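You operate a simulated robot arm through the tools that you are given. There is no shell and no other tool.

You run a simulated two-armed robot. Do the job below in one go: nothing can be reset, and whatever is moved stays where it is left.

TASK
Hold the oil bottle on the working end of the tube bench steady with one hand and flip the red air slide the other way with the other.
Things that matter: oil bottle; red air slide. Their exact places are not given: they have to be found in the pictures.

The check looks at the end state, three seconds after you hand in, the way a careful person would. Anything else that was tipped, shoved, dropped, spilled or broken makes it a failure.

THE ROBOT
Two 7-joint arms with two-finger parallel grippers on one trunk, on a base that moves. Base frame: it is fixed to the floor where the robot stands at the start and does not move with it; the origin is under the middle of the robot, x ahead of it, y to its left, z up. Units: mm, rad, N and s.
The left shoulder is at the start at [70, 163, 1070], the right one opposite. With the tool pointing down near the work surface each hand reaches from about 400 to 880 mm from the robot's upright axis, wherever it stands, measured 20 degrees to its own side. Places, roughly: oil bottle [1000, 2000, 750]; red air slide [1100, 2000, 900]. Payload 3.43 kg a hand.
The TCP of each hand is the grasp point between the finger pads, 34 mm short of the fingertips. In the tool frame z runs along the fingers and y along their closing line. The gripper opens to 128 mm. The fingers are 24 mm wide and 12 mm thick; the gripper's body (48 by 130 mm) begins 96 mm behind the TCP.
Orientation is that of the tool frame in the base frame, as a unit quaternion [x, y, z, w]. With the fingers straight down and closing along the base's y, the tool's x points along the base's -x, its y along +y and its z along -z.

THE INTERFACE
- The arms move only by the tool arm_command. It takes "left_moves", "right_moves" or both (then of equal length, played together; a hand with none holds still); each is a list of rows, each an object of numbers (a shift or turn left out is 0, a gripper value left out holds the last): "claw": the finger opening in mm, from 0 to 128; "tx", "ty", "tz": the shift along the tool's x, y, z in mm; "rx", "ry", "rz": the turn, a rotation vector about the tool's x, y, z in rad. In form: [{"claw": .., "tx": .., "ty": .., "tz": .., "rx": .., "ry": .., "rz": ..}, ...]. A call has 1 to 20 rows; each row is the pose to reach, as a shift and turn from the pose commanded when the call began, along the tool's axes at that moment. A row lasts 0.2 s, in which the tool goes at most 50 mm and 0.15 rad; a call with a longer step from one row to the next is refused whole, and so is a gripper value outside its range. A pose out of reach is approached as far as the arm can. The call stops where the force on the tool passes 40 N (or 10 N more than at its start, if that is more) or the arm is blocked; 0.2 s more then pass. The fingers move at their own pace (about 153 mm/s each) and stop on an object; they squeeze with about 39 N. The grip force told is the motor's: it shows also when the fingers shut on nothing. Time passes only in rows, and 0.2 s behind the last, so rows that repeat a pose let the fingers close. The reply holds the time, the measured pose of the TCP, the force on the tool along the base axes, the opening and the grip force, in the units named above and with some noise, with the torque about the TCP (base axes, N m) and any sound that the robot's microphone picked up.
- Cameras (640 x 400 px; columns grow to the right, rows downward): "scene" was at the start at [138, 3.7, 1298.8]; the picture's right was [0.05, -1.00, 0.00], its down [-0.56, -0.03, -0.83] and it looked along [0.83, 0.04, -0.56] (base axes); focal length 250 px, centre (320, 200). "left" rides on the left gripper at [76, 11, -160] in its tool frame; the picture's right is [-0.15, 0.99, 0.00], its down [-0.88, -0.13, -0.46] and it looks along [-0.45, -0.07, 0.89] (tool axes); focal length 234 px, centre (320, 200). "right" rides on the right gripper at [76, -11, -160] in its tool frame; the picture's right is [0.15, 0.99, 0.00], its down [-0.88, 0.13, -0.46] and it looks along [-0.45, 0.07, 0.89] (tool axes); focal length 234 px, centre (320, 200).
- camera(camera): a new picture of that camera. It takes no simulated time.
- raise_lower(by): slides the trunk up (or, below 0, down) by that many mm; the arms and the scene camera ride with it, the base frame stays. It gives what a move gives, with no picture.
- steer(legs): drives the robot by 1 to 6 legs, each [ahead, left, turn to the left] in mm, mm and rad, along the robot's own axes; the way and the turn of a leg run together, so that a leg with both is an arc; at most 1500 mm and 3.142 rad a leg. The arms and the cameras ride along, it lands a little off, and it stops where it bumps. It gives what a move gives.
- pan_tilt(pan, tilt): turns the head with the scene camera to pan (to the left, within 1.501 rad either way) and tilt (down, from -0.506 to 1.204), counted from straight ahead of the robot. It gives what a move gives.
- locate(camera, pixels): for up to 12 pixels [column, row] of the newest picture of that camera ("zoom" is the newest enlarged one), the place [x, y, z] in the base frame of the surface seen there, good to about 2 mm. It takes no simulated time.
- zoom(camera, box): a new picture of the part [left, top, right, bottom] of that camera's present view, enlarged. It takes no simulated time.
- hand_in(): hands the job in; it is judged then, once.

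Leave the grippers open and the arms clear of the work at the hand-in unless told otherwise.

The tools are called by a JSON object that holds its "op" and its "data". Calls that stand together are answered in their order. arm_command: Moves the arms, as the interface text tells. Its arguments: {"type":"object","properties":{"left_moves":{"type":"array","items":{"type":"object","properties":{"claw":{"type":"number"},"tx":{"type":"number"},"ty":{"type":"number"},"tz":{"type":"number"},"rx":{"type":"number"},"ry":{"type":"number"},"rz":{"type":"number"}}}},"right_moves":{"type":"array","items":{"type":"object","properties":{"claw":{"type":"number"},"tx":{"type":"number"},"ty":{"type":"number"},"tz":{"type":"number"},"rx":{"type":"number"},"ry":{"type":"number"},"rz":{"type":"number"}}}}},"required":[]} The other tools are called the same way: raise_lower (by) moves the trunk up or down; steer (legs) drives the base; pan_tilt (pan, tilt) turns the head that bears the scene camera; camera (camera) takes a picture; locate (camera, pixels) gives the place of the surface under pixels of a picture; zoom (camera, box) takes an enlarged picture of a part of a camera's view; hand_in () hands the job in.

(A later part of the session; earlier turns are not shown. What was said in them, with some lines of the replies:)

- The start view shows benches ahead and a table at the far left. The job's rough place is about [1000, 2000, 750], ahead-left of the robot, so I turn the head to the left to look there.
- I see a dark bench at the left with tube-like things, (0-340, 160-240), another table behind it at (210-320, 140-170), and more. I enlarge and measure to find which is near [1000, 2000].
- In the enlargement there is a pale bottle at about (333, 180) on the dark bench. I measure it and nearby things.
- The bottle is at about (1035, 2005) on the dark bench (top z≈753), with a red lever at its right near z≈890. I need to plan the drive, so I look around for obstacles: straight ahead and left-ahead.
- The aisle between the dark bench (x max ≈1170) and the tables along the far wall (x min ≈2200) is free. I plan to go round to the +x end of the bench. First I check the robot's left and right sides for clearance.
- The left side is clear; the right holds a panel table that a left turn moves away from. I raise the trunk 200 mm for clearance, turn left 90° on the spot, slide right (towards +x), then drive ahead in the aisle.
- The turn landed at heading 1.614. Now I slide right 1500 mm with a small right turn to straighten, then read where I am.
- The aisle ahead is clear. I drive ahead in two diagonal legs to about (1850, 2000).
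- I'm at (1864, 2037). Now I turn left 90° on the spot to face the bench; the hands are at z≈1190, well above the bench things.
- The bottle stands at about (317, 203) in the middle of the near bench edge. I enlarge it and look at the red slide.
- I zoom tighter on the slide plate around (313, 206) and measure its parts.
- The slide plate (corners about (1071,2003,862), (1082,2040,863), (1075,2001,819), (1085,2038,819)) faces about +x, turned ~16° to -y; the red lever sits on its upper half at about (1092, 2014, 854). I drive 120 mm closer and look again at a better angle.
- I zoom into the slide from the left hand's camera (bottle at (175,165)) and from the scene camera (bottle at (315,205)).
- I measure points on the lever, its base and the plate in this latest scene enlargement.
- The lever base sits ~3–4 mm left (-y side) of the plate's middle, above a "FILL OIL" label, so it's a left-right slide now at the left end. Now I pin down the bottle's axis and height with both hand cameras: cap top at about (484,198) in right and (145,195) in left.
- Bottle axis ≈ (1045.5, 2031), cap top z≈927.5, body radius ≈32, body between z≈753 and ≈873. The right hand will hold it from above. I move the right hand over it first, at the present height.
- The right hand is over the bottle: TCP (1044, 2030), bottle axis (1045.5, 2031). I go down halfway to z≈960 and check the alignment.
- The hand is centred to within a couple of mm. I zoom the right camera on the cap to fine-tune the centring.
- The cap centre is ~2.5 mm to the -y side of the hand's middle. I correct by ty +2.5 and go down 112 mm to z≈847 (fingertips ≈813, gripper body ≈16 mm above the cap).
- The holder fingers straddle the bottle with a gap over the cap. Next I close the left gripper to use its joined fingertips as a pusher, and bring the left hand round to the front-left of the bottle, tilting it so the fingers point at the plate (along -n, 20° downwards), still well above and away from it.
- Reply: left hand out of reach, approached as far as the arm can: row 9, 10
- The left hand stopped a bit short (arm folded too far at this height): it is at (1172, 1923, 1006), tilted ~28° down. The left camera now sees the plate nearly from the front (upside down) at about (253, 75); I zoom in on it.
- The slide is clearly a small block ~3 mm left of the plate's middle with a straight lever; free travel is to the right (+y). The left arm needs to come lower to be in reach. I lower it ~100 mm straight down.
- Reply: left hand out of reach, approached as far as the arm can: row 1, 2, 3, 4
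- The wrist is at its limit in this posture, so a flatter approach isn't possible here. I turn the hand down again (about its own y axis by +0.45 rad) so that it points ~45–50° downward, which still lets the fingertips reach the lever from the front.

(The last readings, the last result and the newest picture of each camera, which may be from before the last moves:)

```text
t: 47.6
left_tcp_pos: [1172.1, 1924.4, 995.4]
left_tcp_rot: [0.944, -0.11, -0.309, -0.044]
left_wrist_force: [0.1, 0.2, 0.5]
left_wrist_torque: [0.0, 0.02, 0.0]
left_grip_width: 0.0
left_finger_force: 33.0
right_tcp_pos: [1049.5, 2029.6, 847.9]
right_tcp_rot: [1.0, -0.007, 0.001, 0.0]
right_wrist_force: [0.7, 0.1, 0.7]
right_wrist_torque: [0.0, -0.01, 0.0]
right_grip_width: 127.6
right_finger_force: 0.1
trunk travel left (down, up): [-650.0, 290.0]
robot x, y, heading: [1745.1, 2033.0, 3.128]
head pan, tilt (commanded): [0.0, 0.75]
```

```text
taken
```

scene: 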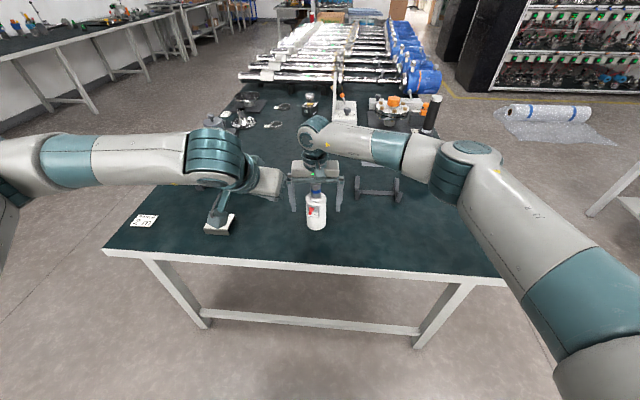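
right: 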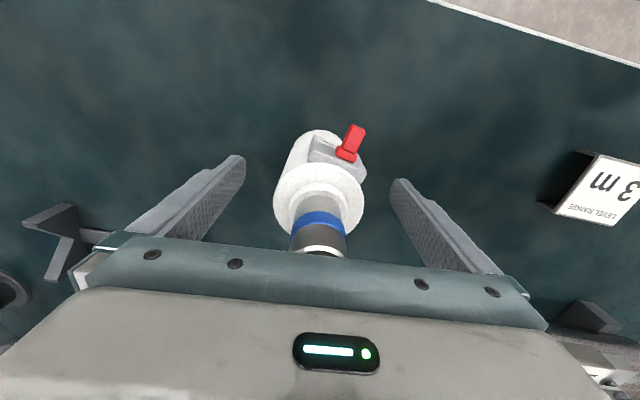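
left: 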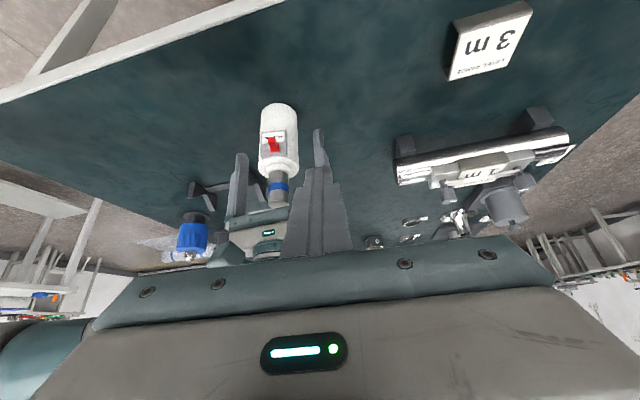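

The hand is now at (1172, 1924, 995), pointing 54° down with the right yaw; the commanded pose follows what was reached. I move it to a staging point left-front of the lever at about (1147, 1961, 880), with fingertips still ~60 mm from the lever.

{"op": "arm_command", "data": {"left_moves": [{"tx": 10.5, "ty": -7.2, "tz": 28.3}, {"tx": 21, "ty": -14.4, "tz": 56.6}, {"tx": 31.4, "ty": -21.5, "tz": 85}, {"tx": 41.9, "ty": -28.7, "tz": 113.3}, {"tx": 41.9, "ty": -28.7, "tz": 113.3}]}}

{"op": "camera", "data": {"camera": "scene"}}

{"op": "camera", "data": {"camera": "left"}}

{"op": "camera", "data": {"camera": "right"}}

```text
t: 48.8
left_tcp_pos: [1145.6, 1960.6, 879.4]
left_tcp_rot: [0.943, -0.11, -0.31, -0.044]
left_wrist_force: [0.4, -0.5, 0.3]
left_wrist_torque: [-0.03, 0.03, -0.03]
left_grip_width: 0.0
left_finger_force: 33.6
right_tcp_pos: [1049.5, 2029.0, 847.6]
right_tcp_rot: [1.0, -0.007, 0.0, 0.0]
right_wrist_force: [-0.3, -0.3, 0.2]
right_wrist_torque: [0.0, 0.04, -0.02]
right_grip_width: 128.1
right_finger_force: 0.0
trunk travel left (down, up): [-650.0, 290.0]
robot x, y, heading: [1745.4, 2033.2, 3.126]
head pan, tilt (commanded): [0.0, 0.75]
```

```text
taken
```

scene: 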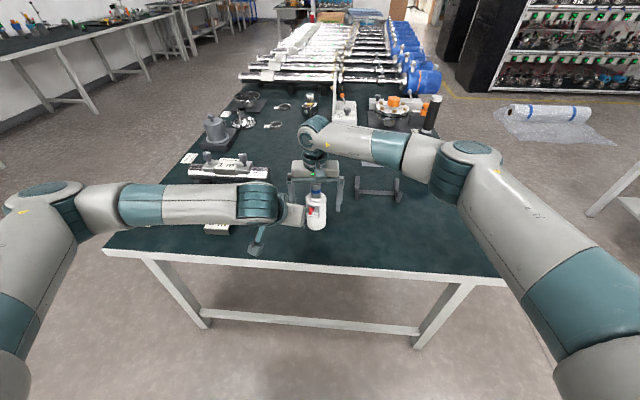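

```text
taken
```

left: 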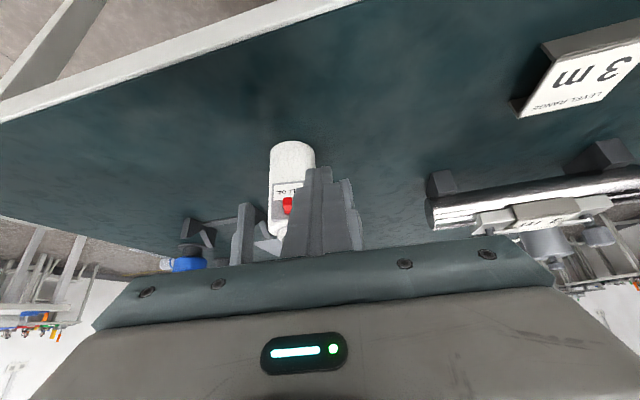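

```text
taken
```

right: 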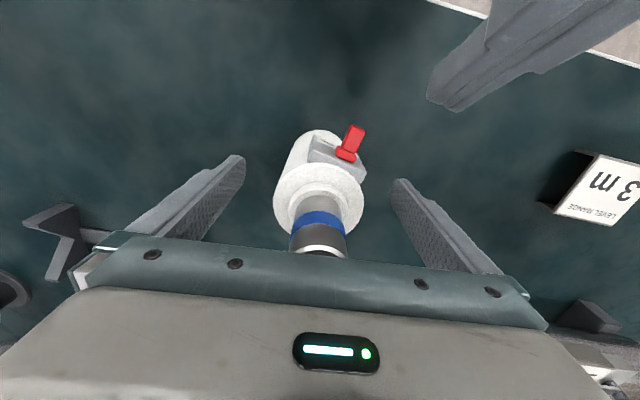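

Reached. The right camera shows the lever (350,143) and the left fingertip (455,85) well. Now I close the right hand gently on the bottle body to hold it.

{"op": "arm_command", "data": {"right_moves": [{"claw": 90}, {"claw": 76}, {"claw": 70}, {"claw": 66}, {"claw": 63}, {"claw": 60}, {"claw": 58}, {"claw": 56}, {"claw": 56}]}}

{"op": "camera", "data": {"camera": "right"}}

```text
t: 50.8
left_tcp_pos: [1146.3, 1960.7, 879.8]
left_tcp_rot: [0.943, -0.11, -0.31, -0.045]
left_wrist_force: [1.1, 0.4, 0.0]
left_wrist_torque: [0.0, 0.01, 0.02]
left_grip_width: 0.1
left_finger_force: 32.8
right_tcp_pos: [1048.0, 2029.6, 847.6]
right_tcp_rot: [1.0, -0.006, -0.001, 0.001]
right_wrist_force: [0.3, 2.3, 0.3]
right_wrist_torque: [0.14, -0.03, 0.0]
right_grip_width: 63.0
right_finger_force: 20.2
trunk travel left (down, up): [-650.0, 290.0]
robot x, y, heading: [1743.5, 2034.8, 3.124]
head pan, tilt (commanded): [0.0, 0.75]
```

```text
taken
```

right: 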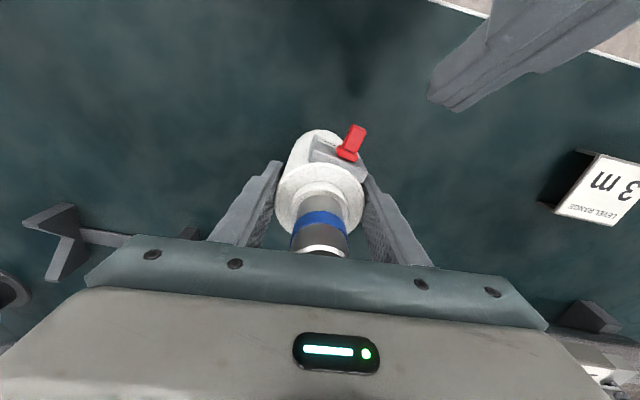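

The bottle is held (width 63, ~20 N). I tighten a bit more for firmness against twisting, and then locate the lever again.

{"op": "arm_command", "data": {"right_moves": [{"claw": 50}, {"claw": 44}, {"claw": 40}, {"claw": 40}]}}

{"op": "camera", "data": {"camera": "right"}}

{"op": "zoom", "data": {"camera": "right", "box": [280, 60, 480, 185]}}

{"op": "locate", "data": {"camera": "zoom", "pixels": [[243, 222], [240, 250], [215, 290], [235, 300], [253, 305], [505, 140], [475, 110], [540, 160], [120, 260], [255, 320]]}}

```text
t: 51.8
left_tcp_pos: [1146.6, 1961.6, 879.1]
left_tcp_rot: [0.943, -0.11, -0.31, -0.044]
left_wrist_force: [-0.1, -0.3, 0.0]
left_wrist_torque: [0.03, -0.01, 0.01]
left_grip_width: 0.1
left_finger_force: 32.9
right_tcp_pos: [1048.3, 2030.7, 848.7]
right_tcp_rot: [1.0, -0.007, -0.001, 0.0]
right_wrist_force: [-0.6, 2.8, 0.9]
right_wrist_torque: [0.13, 0.01, 0.01]
right_grip_width: 63.4
right_finger_force: 20.2
trunk travel left (down, up): [-650.0, 290.0]
robot x, y, heading: [1746.1, 2035.4, 3.125]
head pan, tilt (commanded): [0.0, 0.75]
```

```text
taken
```

right: 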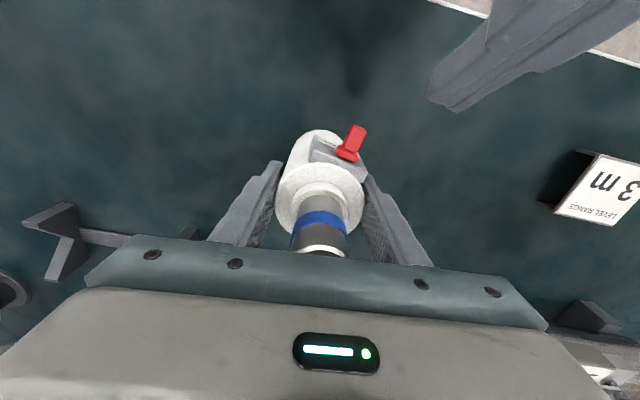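

```text
3.20 times, centred on (380, 122) of right
```

zoom: 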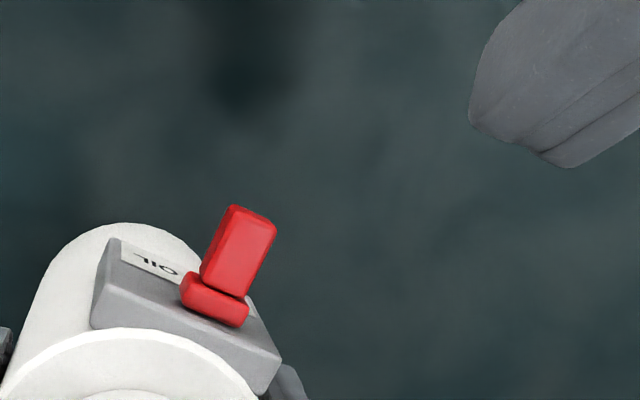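

```text
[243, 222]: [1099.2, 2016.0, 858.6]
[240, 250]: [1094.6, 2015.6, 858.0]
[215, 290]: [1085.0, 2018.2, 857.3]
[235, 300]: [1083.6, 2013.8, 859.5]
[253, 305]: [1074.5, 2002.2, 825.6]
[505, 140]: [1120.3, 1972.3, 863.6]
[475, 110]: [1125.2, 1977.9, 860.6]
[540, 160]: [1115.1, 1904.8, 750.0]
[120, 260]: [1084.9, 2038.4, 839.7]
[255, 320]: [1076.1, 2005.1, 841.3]
```

The bottle has not moved. Lever top at z≈858, lever's left side near (1098, 2008). I bring the closed left fingertips in beside the lever on its left, leaving ~10 mm gap to the lever.

{"op": "arm_command", "data": {"left_moves": [{"tx": -7.7, "ty": -2.5, "tz": 7.3}, {"tx": -15.4, "ty": -5, "tz": 14.6}, {"tx": -23.2, "ty": -7.4, "tz": 21.9}, {"tx": -30.9, "ty": -9.9, "tz": 29.2}, {"tx": -30.9, "ty": -9.9, "tz": 29.2}]}}

{"op": "zoom", "data": {"camera": "right", "box": [270, 60, 470, 185]}}

{"op": "camera", "data": {"camera": "left"}}

{"op": "zoom", "data": {"camera": "scene", "box": [256, 160, 352, 240]}}

```text
t: 53.0
left_tcp_pos: [1107.1, 1980.9, 875.5]
left_tcp_rot: [0.943, -0.109, -0.311, -0.044]
left_wrist_force: [-0.3, 0.1, 0.9]
left_wrist_torque: [0.0, -0.03, 0.0]
left_grip_width: 0.0
left_finger_force: 33.2
right_tcp_pos: [1049.2, 2029.1, 848.5]
right_tcp_rot: [1.0, -0.007, 0.0, 0.0]
right_wrist_force: [1.1, 0.8, 0.2]
right_wrist_torque: [-0.03, -0.03, 0.01]
right_grip_width: 63.1
right_finger_force: 19.7
trunk travel left (down, up): [-650.0, 290.0]
robot x, y, heading: [1746.6, 2034.9, 3.129]
head pan, tilt (commanded): [0.0, 0.75]
```

```text
3.20 times, centred on (370, 122) of right
```

zoom: 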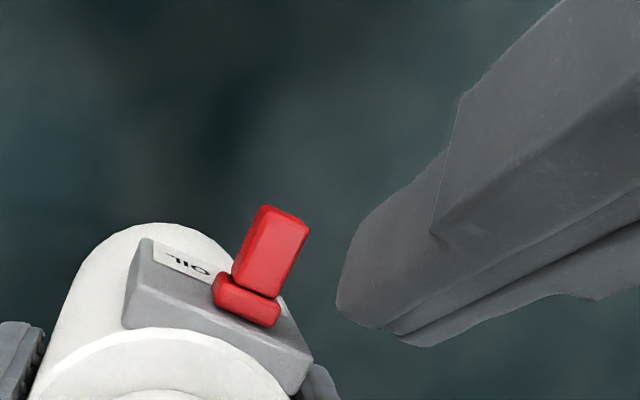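

```text
taken
```

left: 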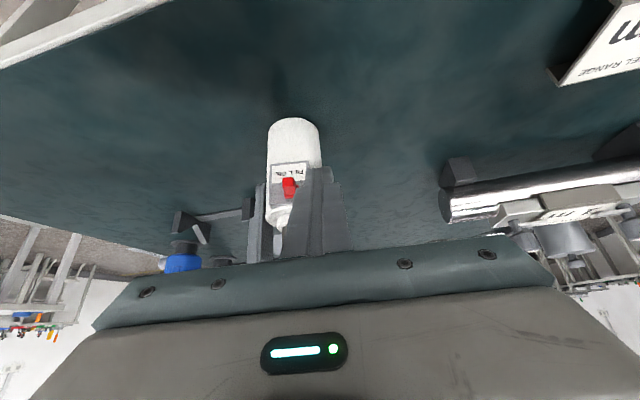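

```text
5.00 times, centred on (304, 200) of scene
```

zoom: 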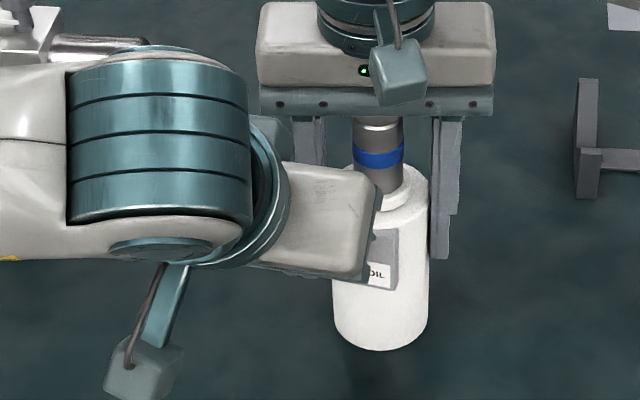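

{"op": "zoom", "data": {"camera": "left", "box": [250, 120, 350, 240]}}

{"op": "zoom", "data": {"camera": "right", "box": [310, 90, 420, 185]}}

{"op": "locate", "data": {"camera": "zoom", "pixels": [[200, 180], [240, 180], [215, 250], [365, 265], [390, 300], [410, 340], [345, 230], [140, 255], [220, 215], [250, 160]]}}

```text
3.33 times, centred on (300, 180) of left
```

zoom: 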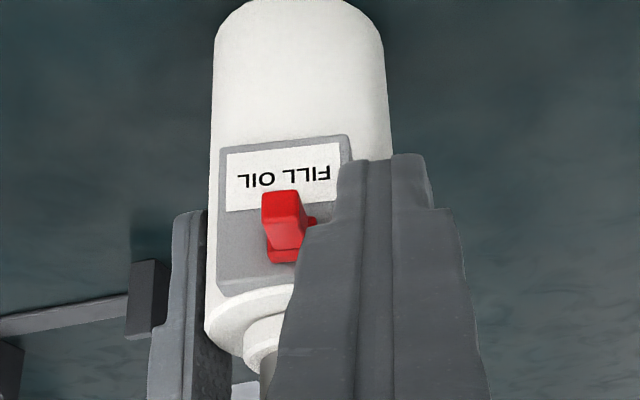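

```text
4.21 times, centred on (365, 138) of right
```

zoom: 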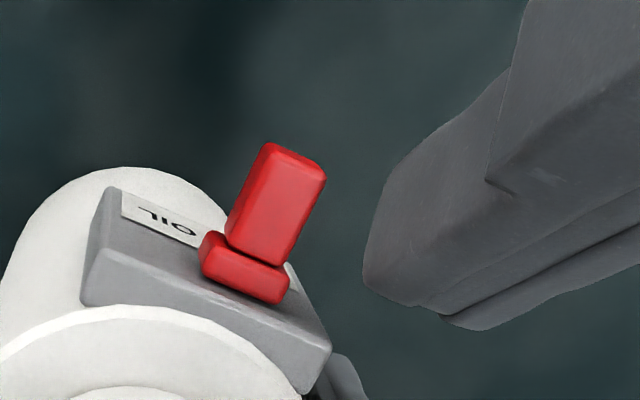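

```text
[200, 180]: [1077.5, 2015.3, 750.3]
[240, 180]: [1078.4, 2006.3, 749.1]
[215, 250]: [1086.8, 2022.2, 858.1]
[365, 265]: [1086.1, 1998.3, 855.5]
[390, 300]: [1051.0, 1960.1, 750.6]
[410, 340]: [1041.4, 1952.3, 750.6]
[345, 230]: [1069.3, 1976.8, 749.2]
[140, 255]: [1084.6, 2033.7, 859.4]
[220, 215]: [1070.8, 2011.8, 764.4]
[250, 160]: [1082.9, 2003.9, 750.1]
```

The fingertip's right face is at about t=-21 mm (lever's left side at -8). I advance 5 mm along the fingers for better overlap with the lever, then slide 10 mm towards +y (hand's -ty), stopping just short of the lever.

{"op": "arm_command", "data": {"left_moves": [{"tz": 2.5}, {"tz": 5}, {"tz": 5, "ty": -3.5}, {"tz": 5, "ty": -7}, {"tz": 5, "ty": -10}, {"tz": 5, "ty": -10}]}}

{"op": "zoom", "data": {"camera": "left", "box": [250, 120, 350, 240]}}

{"op": "zoom", "data": {"camera": "right", "box": [310, 90, 420, 185]}}

```text
t: 54.4
left_tcp_pos: [1106.6, 1992.2, 871.2]
left_tcp_rot: [0.943, -0.11, -0.31, -0.045]
left_wrist_force: [1.1, -0.2, -0.2]
left_wrist_torque: [0.05, 0.0, 0.0]
left_grip_width: 0.2
left_finger_force: 32.6
right_tcp_pos: [1048.5, 2029.4, 847.7]
right_tcp_rot: [1.0, -0.007, 0.0, 0.0]
right_wrist_force: [1.1, -0.7, 0.7]
right_wrist_torque: [-0.08, -0.05, 0.05]
right_grip_width: 63.3
right_finger_force: 19.5
trunk travel left (down, up): [-650.0, 290.0]
robot x, y, heading: [1747.9, 2033.8, 3.13]
head pan, tilt (commanded): [0.0, 0.75]
```

```text
3.33 times, centred on (300, 180) of left
```

zoom: 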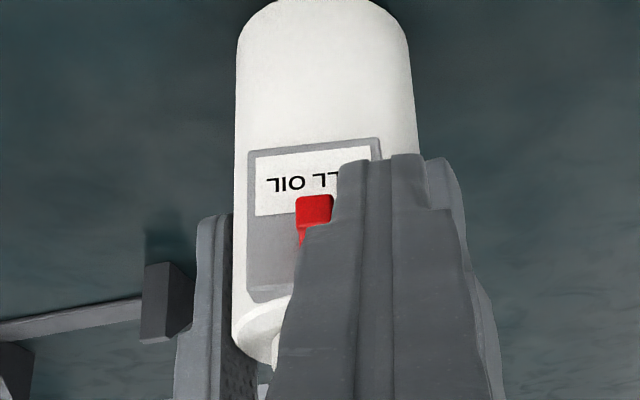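

```text
4.21 times, centred on (365, 138) of right
```

zoom: 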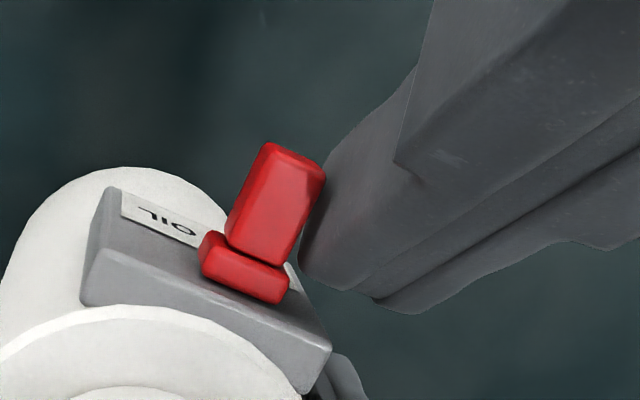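

The fingertip is now just beside the lever with good overlap. I push 5 mm slowly towards +y and read the forces.

{"op": "arm_command", "data": {"left_moves": [{"ty": -1.3}, {"ty": -2.6}, {"ty": -3.8}, {"ty": -5}, {"ty": -5}]}}

{"op": "zoom", "data": {"camera": "left", "box": [250, 120, 350, 240]}}

{"op": "zoom", "data": {"camera": "right", "box": [310, 90, 420, 185]}}

```text
t: 55.6
left_tcp_pos: [1107.8, 1996.3, 871.2]
left_tcp_rot: [0.943, -0.11, -0.31, -0.044]
left_wrist_force: [0.4, 0.0, -0.4]
left_wrist_torque: [-0.02, -0.01, 0.03]
left_grip_width: 0.2
left_finger_force: 32.6
right_tcp_pos: [1048.9, 2029.7, 847.7]
right_tcp_rot: [1.0, -0.007, 0.0, 0.001]
right_wrist_force: [1.7, -0.4, 0.3]
right_wrist_torque: [-0.02, -0.07, -0.06]
right_grip_width: 63.2
right_finger_force: 20.3
trunk travel left (down, up): [-650.0, 290.0]
robot x, y, heading: [1747.6, 2037.2, 3.124]
head pan, tilt (commanded): [0.0, 0.75]
```

```text
3.33 times, centred on (300, 180) of left
```

zoom: 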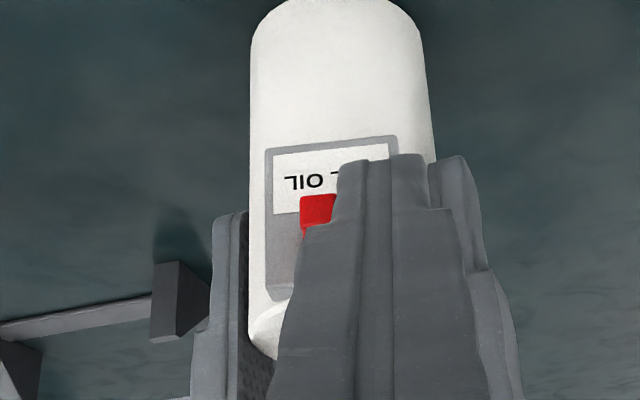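

```text
4.21 times, centred on (365, 138) of right
```

zoom: 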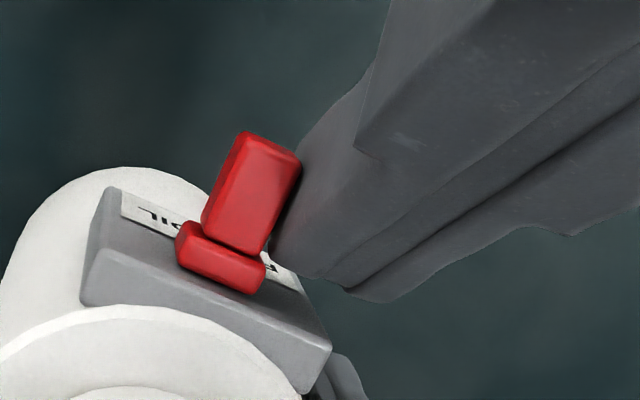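

The slide moves freely along with the finger: the block went from about (245,270) to (222,260) in the picture, with no notable force. I push on 4 mm.

{"op": "arm_command", "data": {"left_moves": [{"ty": -1}, {"ty": -2}, {"ty": -3}, {"ty": -4}, {"ty": -4}]}}

{"op": "zoom", "data": {"camera": "right", "box": [310, 90, 420, 185]}}

```text
t: 56.8
left_tcp_pos: [1109.6, 2000.3, 870.9]
left_tcp_rot: [0.943, -0.11, -0.309, -0.045]
left_wrist_force: [-0.2, 0.0, -0.2]
left_wrist_torque: [-0.01, 0.0, 0.0]
left_grip_width: 0.0
left_finger_force: 33.2
right_tcp_pos: [1048.1, 2029.8, 848.4]
right_tcp_rot: [1.0, -0.008, 0.0, 0.0]
right_wrist_force: [1.0, -0.6, 0.1]
right_wrist_torque: [0.0, -0.05, -0.01]
right_grip_width: 63.5
right_finger_force: 19.8
trunk travel left (down, up): [-650.0, 290.0]
robot x, y, heading: [1748.0, 2032.6, 3.131]
head pan, tilt (commanded): [0.0, 0.75]
```

```text
4.21 times, centred on (365, 138) of right
```

zoom: 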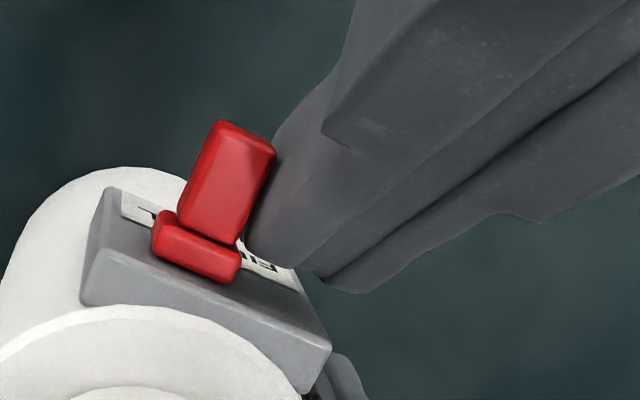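

Still moving freely (block now at about (196,250)). I continue in small steps until it meets its stop.

{"op": "arm_command", "data": {"left_moves": [{"ty": -0.8}, {"ty": -1.6}, {"ty": -2.4}, {"ty": -3.2}, {"ty": -3.2}]}}

{"op": "zoom", "data": {"camera": "right", "box": [310, 90, 420, 185]}}

```text
t: 58.0
left_tcp_pos: [1110.8, 2003.4, 871.2]
left_tcp_rot: [0.944, -0.109, -0.309, -0.044]
left_wrist_force: [0.2, -0.4, 0.2]
left_wrist_torque: [0.03, 0.04, -0.04]
left_grip_width: 0.0
left_finger_force: 32.9
right_tcp_pos: [1046.9, 2030.2, 847.6]
right_tcp_rot: [1.0, -0.007, 0.0, 0.0]
right_wrist_force: [1.2, -1.3, -0.6]
right_wrist_torque: [0.01, -0.02, -0.02]
right_grip_width: 63.2
right_finger_force: 20.5
trunk travel left (down, up): [-650.0, 290.0]
robot x, y, heading: [1746.7, 2031.7, 3.128]
head pan, tilt (commanded): [0.0, 0.75]
```

```text
4.21 times, centred on (365, 138) of right
```

zoom: 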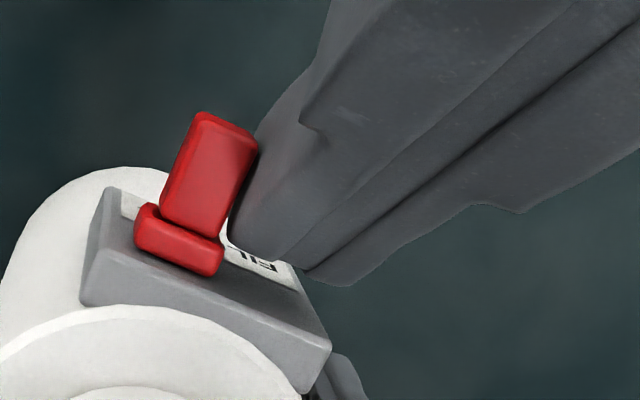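

The block is now at about (178,240), nearly the mirror of where it began (245). I push on gently to find the stop.

{"op": "arm_command", "data": {"left_moves": [{"ty": -0.7}, {"ty": -1.4}, {"ty": -2.1}, {"ty": -2.1}]}}

{"op": "zoom", "data": {"camera": "right", "box": [310, 90, 420, 185]}}

```text
t: 59.0
left_tcp_pos: [1108.8, 2004.9, 872.4]
left_tcp_rot: [0.943, -0.11, -0.31, -0.045]
left_wrist_force: [0.5, -1.1, 0.1]
left_wrist_torque: [-0.02, 0.04, -0.01]
left_grip_width: 0.1
left_finger_force: 33.1
right_tcp_pos: [1048.1, 2029.5, 848.6]
right_tcp_rot: [1.0, -0.007, 0.0, 0.001]
right_wrist_force: [0.1, -0.1, -0.3]
right_wrist_torque: [0.01, 0.03, 0.02]
right_grip_width: 63.6
right_finger_force: 20.1
trunk travel left (down, up): [-650.0, 290.0]
robot x, y, heading: [1743.6, 2033.0, 3.129]
head pan, tilt (commanded): [0.0, 0.75]
```

```text
4.21 times, centred on (365, 138) of right
```

zoom: 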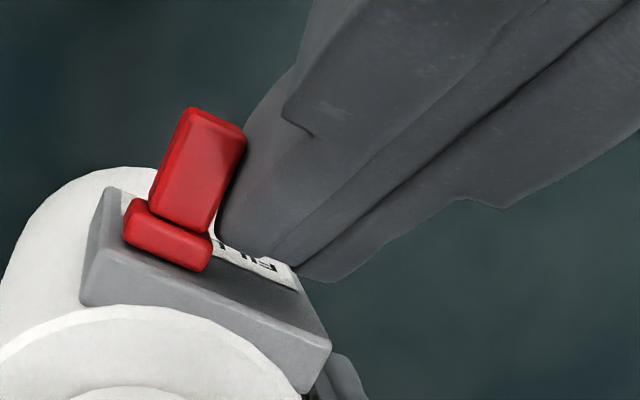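

No stop felt yet (block at (167,235)). A further 2 mm, slowly.

{"op": "arm_command", "data": {"left_moves": [{"ty": -0.6}, {"ty": -1.2}, {"ty": -1.8}, {"ty": -1.8}]}}

{"op": "zoom", "data": {"camera": "right", "box": [310, 90, 420, 185]}}

```text
t: 60.0
left_tcp_pos: [1110.7, 2007.9, 872.5]
left_tcp_rot: [0.944, -0.11, -0.309, -0.044]
left_wrist_force: [-0.4, -4.9, -0.7]
left_wrist_torque: [-0.13, 0.01, 0.1]
left_grip_width: 0.0
left_finger_force: 33.0
right_tcp_pos: [1048.3, 2030.9, 847.3]
right_tcp_rot: [1.0, -0.007, 0.0, 0.0]
right_wrist_force: [0.1, 3.7, 0.0]
right_wrist_torque: [-0.02, -0.02, 0.14]
right_grip_width: 63.2
right_finger_force: 19.9
trunk travel left (down, up): [-650.0, 290.0]
robot x, y, heading: [1748.0, 2035.8, 3.129]
head pan, tilt (commanded): [0.0, 0.75]
```

```text
4.21 times, centred on (365, 138) of right
```

zoom: 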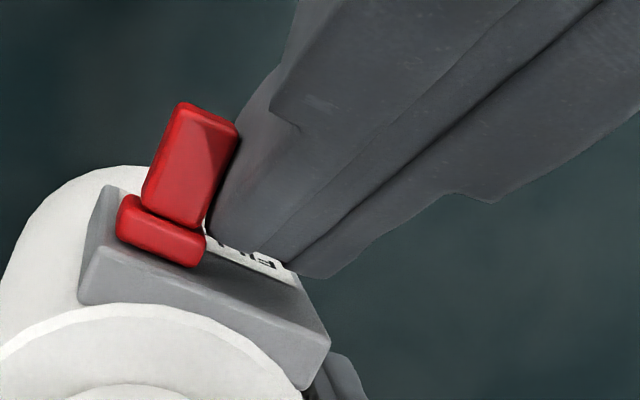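

The force rose to ~5 N on both hands: the slide has met its far stop with the block at about (161,230). Now I back the finger off 10 mm to the left and check that the slide stays.

{"op": "arm_command", "data": {"left_moves": [{"ty": 3}, {"ty": 6}, {"ty": 10}, {"ty": 10}]}}

{"op": "zoom", "data": {"camera": "right", "box": [310, 90, 420, 185]}}

{"op": "zoom", "data": {"camera": "left", "box": [250, 120, 350, 240]}}

```text
t: 61.0
left_tcp_pos: [1107.4, 1998.6, 871.2]
left_tcp_rot: [0.943, -0.111, -0.31, -0.045]
left_wrist_force: [-1.0, 0.2, -0.6]
left_wrist_torque: [0.01, 0.01, -0.01]
left_grip_width: 0.2
left_finger_force: 33.2
right_tcp_pos: [1049.6, 2029.9, 847.4]
right_tcp_rot: [1.0, -0.007, -0.001, 0.0]
right_wrist_force: [-0.3, 1.3, -0.1]
right_wrist_torque: [0.31, 0.09, 0.02]
right_grip_width: 62.9
right_finger_force: 19.7
trunk travel left (down, up): [-650.0, 290.0]
robot x, y, heading: [1745.2, 2031.6, 3.13]
head pan, tilt (commanded): [0.0, 0.75]
```

```text
4.21 times, centred on (365, 138) of right
```

zoom: 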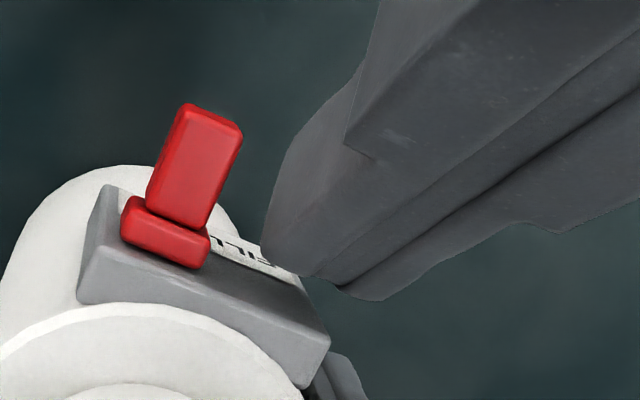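

```text
3.33 times, centred on (300, 180) of left
```

zoom: 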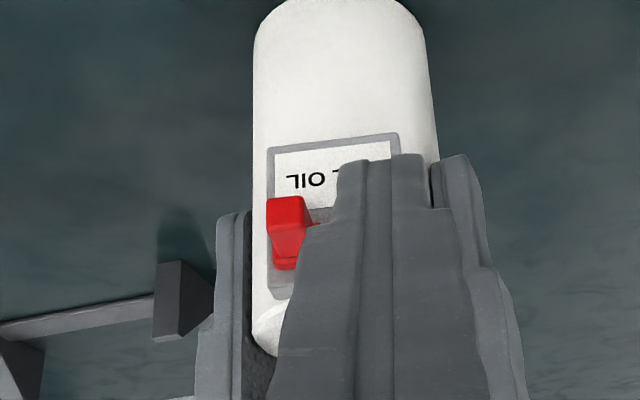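

The slide stays at the far side. I withdraw the left hand: a bit more left, then back along its own axis and up to about (1172, 1924, 995).

{"op": "arm_command", "data": {"left_moves": [{"ty": 12, "tz": 0}, {"tx": -1, "ty": 18, "tz": -25}, {"tx": -3, "ty": 25, "tz": -55}, {"tx": -5, "ty": 35, "tz": -87}, {"tx": -7, "ty": 45, "tz": -119}, {"tx": -9, "ty": 55, "tz": -148}, {"tx": -9, "ty": 55, "tz": -148}]}}

{"op": "camera", "data": {"camera": "right"}}

{"op": "camera", "data": {"camera": "scene"}}

{"op": "zoom", "data": {"camera": "left", "box": [230, 80, 330, 200]}}

```text
t: 62.6
left_tcp_pos: [1175.4, 1921.4, 996.5]
left_tcp_rot: [0.944, -0.109, -0.309, -0.043]
left_wrist_force: [1.0, 0.3, 0.0]
left_wrist_torque: [-0.05, 0.04, -0.01]
left_grip_width: 0.0
left_finger_force: 33.2
right_tcp_pos: [1049.2, 2030.1, 847.4]
right_tcp_rot: [1.0, -0.006, 0.0, 0.001]
right_wrist_force: [2.3, -0.3, 0.1]
right_wrist_torque: [0.07, 0.0, -0.04]
right_grip_width: 62.9
right_finger_force: 20.6
trunk travel left (down, up): [-650.0, 290.0]
robot x, y, heading: [1745.8, 2030.2, 3.13]
head pan, tilt (commanded): [0.0, 0.75]
```

```text
taken
```

right: 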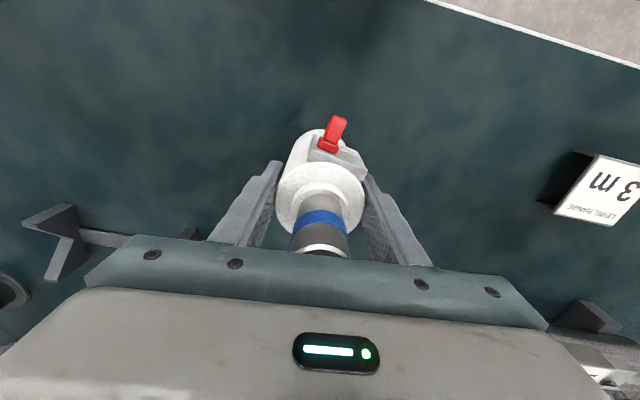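

```text
taken
```

scene: 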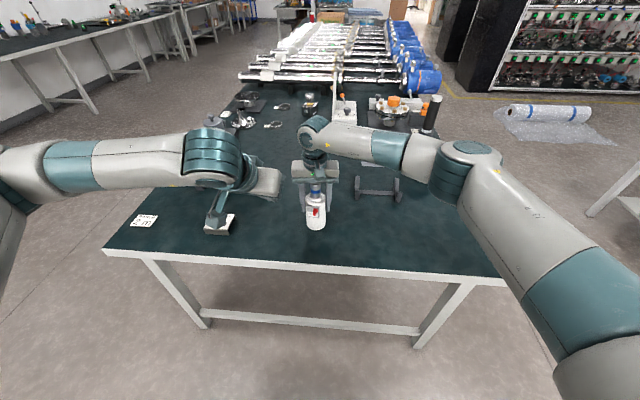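

```text
3.33 times, centred on (280, 140) of left
```

zoom: 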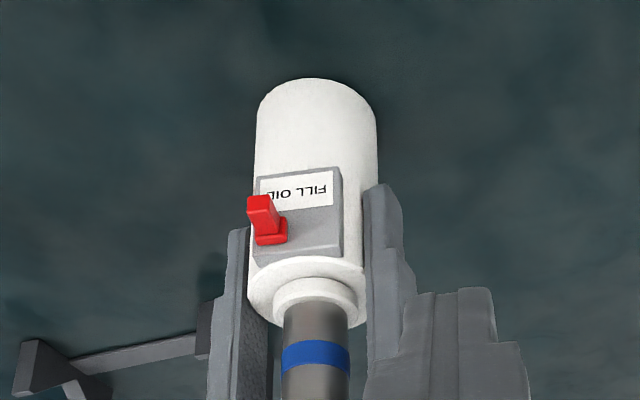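

The slide now stands at the other end of the plate, left hand is clear. Next I open the right hand slowly in small steps to release the bottle.

{"op": "arm_command", "data": {"right_moves": [{"claw": 58}, {"claw": 62}, {"claw": 64}, {"claw": 68}, {"claw": 76}, {"claw": 90}, {"claw": 110}, {"claw": 128}, {"claw": 128}]}}

{"op": "camera", "data": {"camera": "right"}}

```text
t: 64.6
left_tcp_pos: [1173.1, 1922.4, 995.9]
left_tcp_rot: [0.943, -0.109, -0.31, -0.043]
left_wrist_force: [0.4, -0.2, 0.1]
left_wrist_torque: [0.0, 0.01, -0.01]
left_grip_width: 0.2
left_finger_force: 32.9
right_tcp_pos: [1048.6, 2029.2, 847.3]
right_tcp_rot: [1.0, -0.007, 0.001, 0.0]
right_wrist_force: [-0.1, 1.0, 0.3]
right_wrist_torque: [-0.01, 0.03, 0.02]
right_grip_width: 128.0
right_finger_force: 0.1
trunk travel left (down, up): [-650.0, 290.0]
robot x, y, heading: [1747.3, 2035.7, 3.131]
head pan, tilt (commanded): [0.0, 0.75]
```

```text
taken
```

right: 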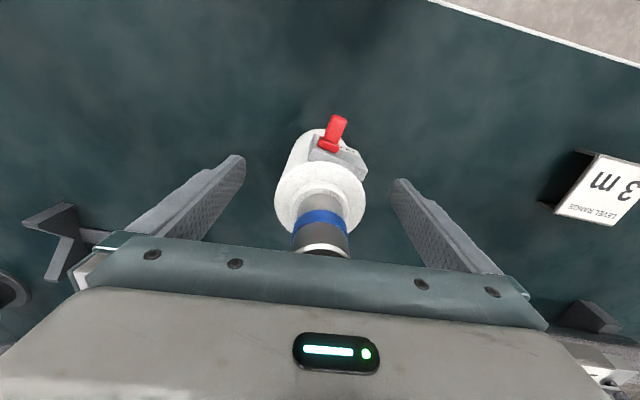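

The bottle stands free and upright between the open fingers. I raise the right hand straight up 280 mm and, at the same time, open the left gripper away from the work.

{"op": "arm_command", "data": {"right_moves": [{"tz": -30}, {"tz": -65}, {"tz": -105}, {"tz": -145}, {"tz": -190}, {"tz": -235}, {"tz": -280}, {"tz": -280}]}}

{"op": "camera", "data": {"camera": "right"}}

{"op": "camera", "data": {"camera": "scene"}}

```text
t: 66.4
left_tcp_pos: [1173.9, 1924.1, 996.0]
left_tcp_rot: [0.944, -0.11, -0.31, -0.044]
left_wrist_force: [0.1, -0.1, -0.2]
left_wrist_torque: [-0.03, -0.02, 0.0]
left_grip_width: 0.0
left_finger_force: 33.2
right_tcp_pos: [1047.6, 2029.9, 1124.3]
right_tcp_rot: [1.0, -0.007, 0.001, 0.0]
right_wrist_force: [0.1, 0.4, 0.5]
right_wrist_torque: [0.0, -0.03, -0.01]
right_grip_width: 127.8
right_finger_force: 0.1
trunk travel left (down, up): [-650.0, 290.0]
robot x, y, heading: [1745.6, 2036.4, 3.125]
head pan, tilt (commanded): [0.0, 0.75]
```

```text
taken
```

right: 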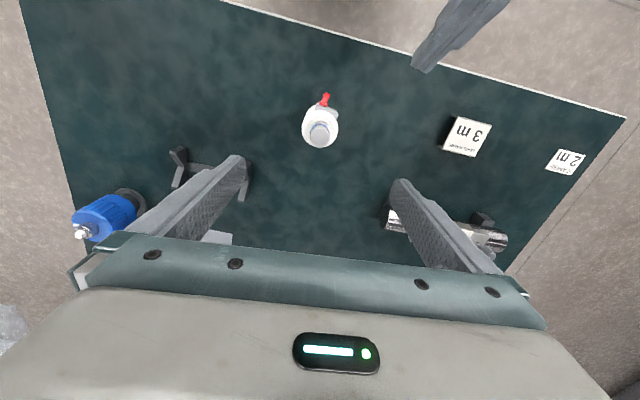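

```text
taken
```

scene: 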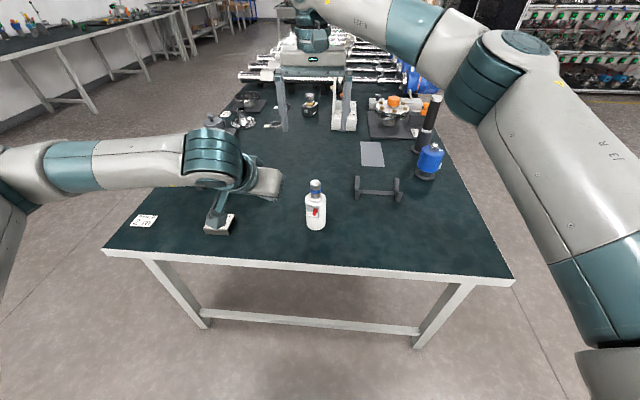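

The bottle stands upright with the slide on the other side. I move both hands apart and clear of the work, opening the left gripper on the way.

{"op": "arm_command", "data": {"left_moves": [{"tx": -8, "ty": 19, "tz": -19, "ry": 0.1}, {"tx": -16, "ty": 38, "tz": -38, "ry": 0.2}, {"tx": -24, "ty": 57, "tz": -57, "ry": 0.3}, {"tx": -32, "ty": 77, "tz": -77, "ry": 0.4}, {"tx": -41, "ty": 96, "tz": -96, "ry": 0.5}, {"tx": -41, "ty": 96, "tz": -96, "ry": 0.5, "claw": 128}, {"tx": -41, "ty": 96, "tz": -96, "ry": 0.5, "claw": 128}, {"tx": -41, "ty": 96, "tz": -96, "ry": 0.5, "claw": 128}], "right_moves": [{"tx": 9, "ty": -42}, {"tx": 18, "ty": -85}, {"tx": 27, "ty": -127}, {"tx": 36, "ty": -170}, {"tx": 45, "ty": -212}, {"tx": 54, "ty": -254}, {"tx": 62, "ty": -297}, {"tx": 62, "ty": -297}]}}

{"op": "camera", "data": {"camera": "scene"}}

{"op": "zoom", "data": {"camera": "scene", "box": [296, 170, 336, 235]}}

```text
t: 68.2
left_tcp_pos: [1172.4, 1822.8, 1095.4]
left_tcp_rot: [0.991, -0.117, -0.066, -0.016]
left_wrist_force: [-0.5, 0.3, -0.8]
left_wrist_torque: [0.03, -0.03, 0.01]
left_grip_width: 128.0
left_finger_force: 0.0
right_tcp_pos: [1113.5, 2323.7, 1127.9]
right_tcp_rot: [1.0, -0.006, 0.0, 0.0]
right_wrist_force: [-0.1, -0.2, -0.1]
right_wrist_torque: [0.05, -0.03, 0.02]
right_grip_width: 128.1
right_finger_force: 0.1
trunk travel left (down, up): [-650.0, 290.0]
robot x, y, heading: [1743.7, 2028.7, 3.127]
head pan, tilt (commanded): [0.0, 0.75]
```

```text
taken
```

scene: 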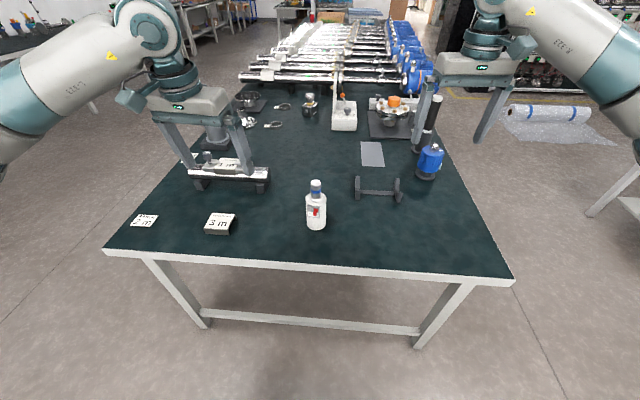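

```text
6.15 times, centred on (316, 202) of scene
```

zoom: 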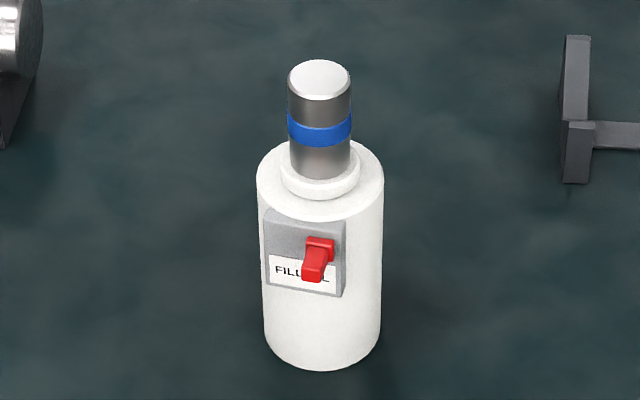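

I zoom on the plate once more to check the slide sits fully at the other end, and locate the bottle.

{"op": "zoom", "data": {"camera": "scene", "box": [304, 198, 328, 213]}}

{"op": "locate", "data": {"camera": "scene", "pixels": [[316, 182], [316, 224], [311, 182], [320, 182], [237, 217], [370, 190]]}}

{"op": "locate", "data": {"camera": "zoom", "pixels": [[172, 200], [370, 235], [310, 255], [360, 262], [290, 330], [330, 335]]}}

```text
16.00 times, centred on (316, 206) of scene
```

zoom: 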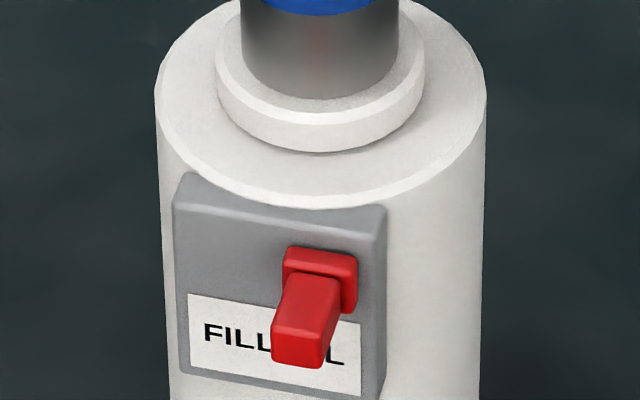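

```text
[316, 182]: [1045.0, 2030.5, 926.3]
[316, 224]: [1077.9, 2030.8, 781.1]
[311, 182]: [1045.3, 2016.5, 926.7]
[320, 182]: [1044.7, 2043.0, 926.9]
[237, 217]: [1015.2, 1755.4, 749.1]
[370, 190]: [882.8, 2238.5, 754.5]
```

```text
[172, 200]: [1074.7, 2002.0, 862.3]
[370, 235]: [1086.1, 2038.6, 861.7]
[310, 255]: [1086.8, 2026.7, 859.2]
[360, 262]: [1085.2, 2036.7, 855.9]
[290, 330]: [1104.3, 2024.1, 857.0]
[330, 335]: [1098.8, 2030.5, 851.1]
```

The slide is fully at its right end (right margin now smaller than the old left margin), and the bottle stands at (1045, 2030.5) as before. I back the robot away 120 mm to the spot where it stood safely before, so the arms are clear.

{"op": "steer", "data": {"legs": [[-120, 0, 0]]}}

{"op": "camera", "data": {"camera": "scene"}}

```text
t: 69.4
left_tcp_pos: [1291.3, 1822.9, 1094.7]
left_tcp_rot: [0.991, -0.117, -0.066, -0.015]
left_wrist_force: [-0.2, 0.1, 0.0]
left_wrist_torque: [0.03, 0.0, 0.0]
left_grip_width: 128.0
left_finger_force: 0.0
right_tcp_pos: [1233.5, 2324.5, 1127.4]
right_tcp_rot: [1.0, -0.007, 0.0, 0.001]
right_wrist_force: [-0.1, 0.3, 0.4]
right_wrist_torque: [-0.02, 0.05, 0.0]
right_grip_width: 128.1
right_finger_force: 0.1
trunk travel left (down, up): [-650.0, 290.0]
robot x, y, heading: [1864.3, 2031.6, 3.125]
head pan, tilt (commanded): [0.0, 0.75]
```

```text
taken
```

scene: 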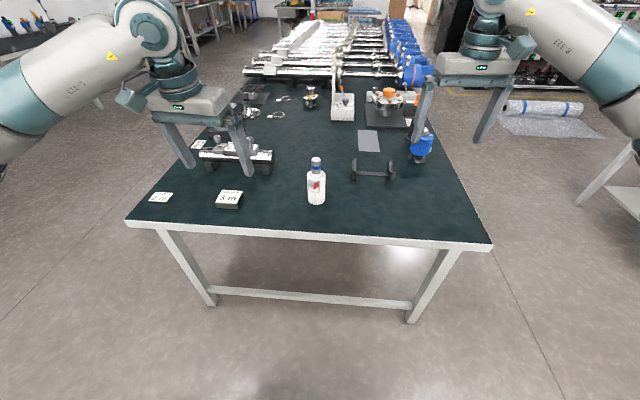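

The bottle stands upright at (316,183) in its old place, the red slide is flipped to the other end, everything else on the bench is as before, both grippers are open and the arms are clear. I hand in.

{"op": "hand_in", "data": {}}

```text
The job is handed in.
```

The red air slide on the oil bottle is now at the other end of its travel, and I've handed the job in. It gave no verdict, only a confirmation that it was received.

- **Slide:** the right hand held the bottle from above while the left fingertips pushed the slide across. It ran freely until it met its stop at about 5 N. After I drew the finger back it stayed at the far end of the plate.
- **Bottle:** it stands upright and free at about (1045, 2030.5), within 1 mm of where it was before I touched it.
- **Rest of the bench:** in the last picture nothing else looks moved or tipped, and no contact showed in the forces except at the bottle and slide.
- **Robot:** both grippers are open, the hands are raised, and the robot has backed 120 mm away from the bench.
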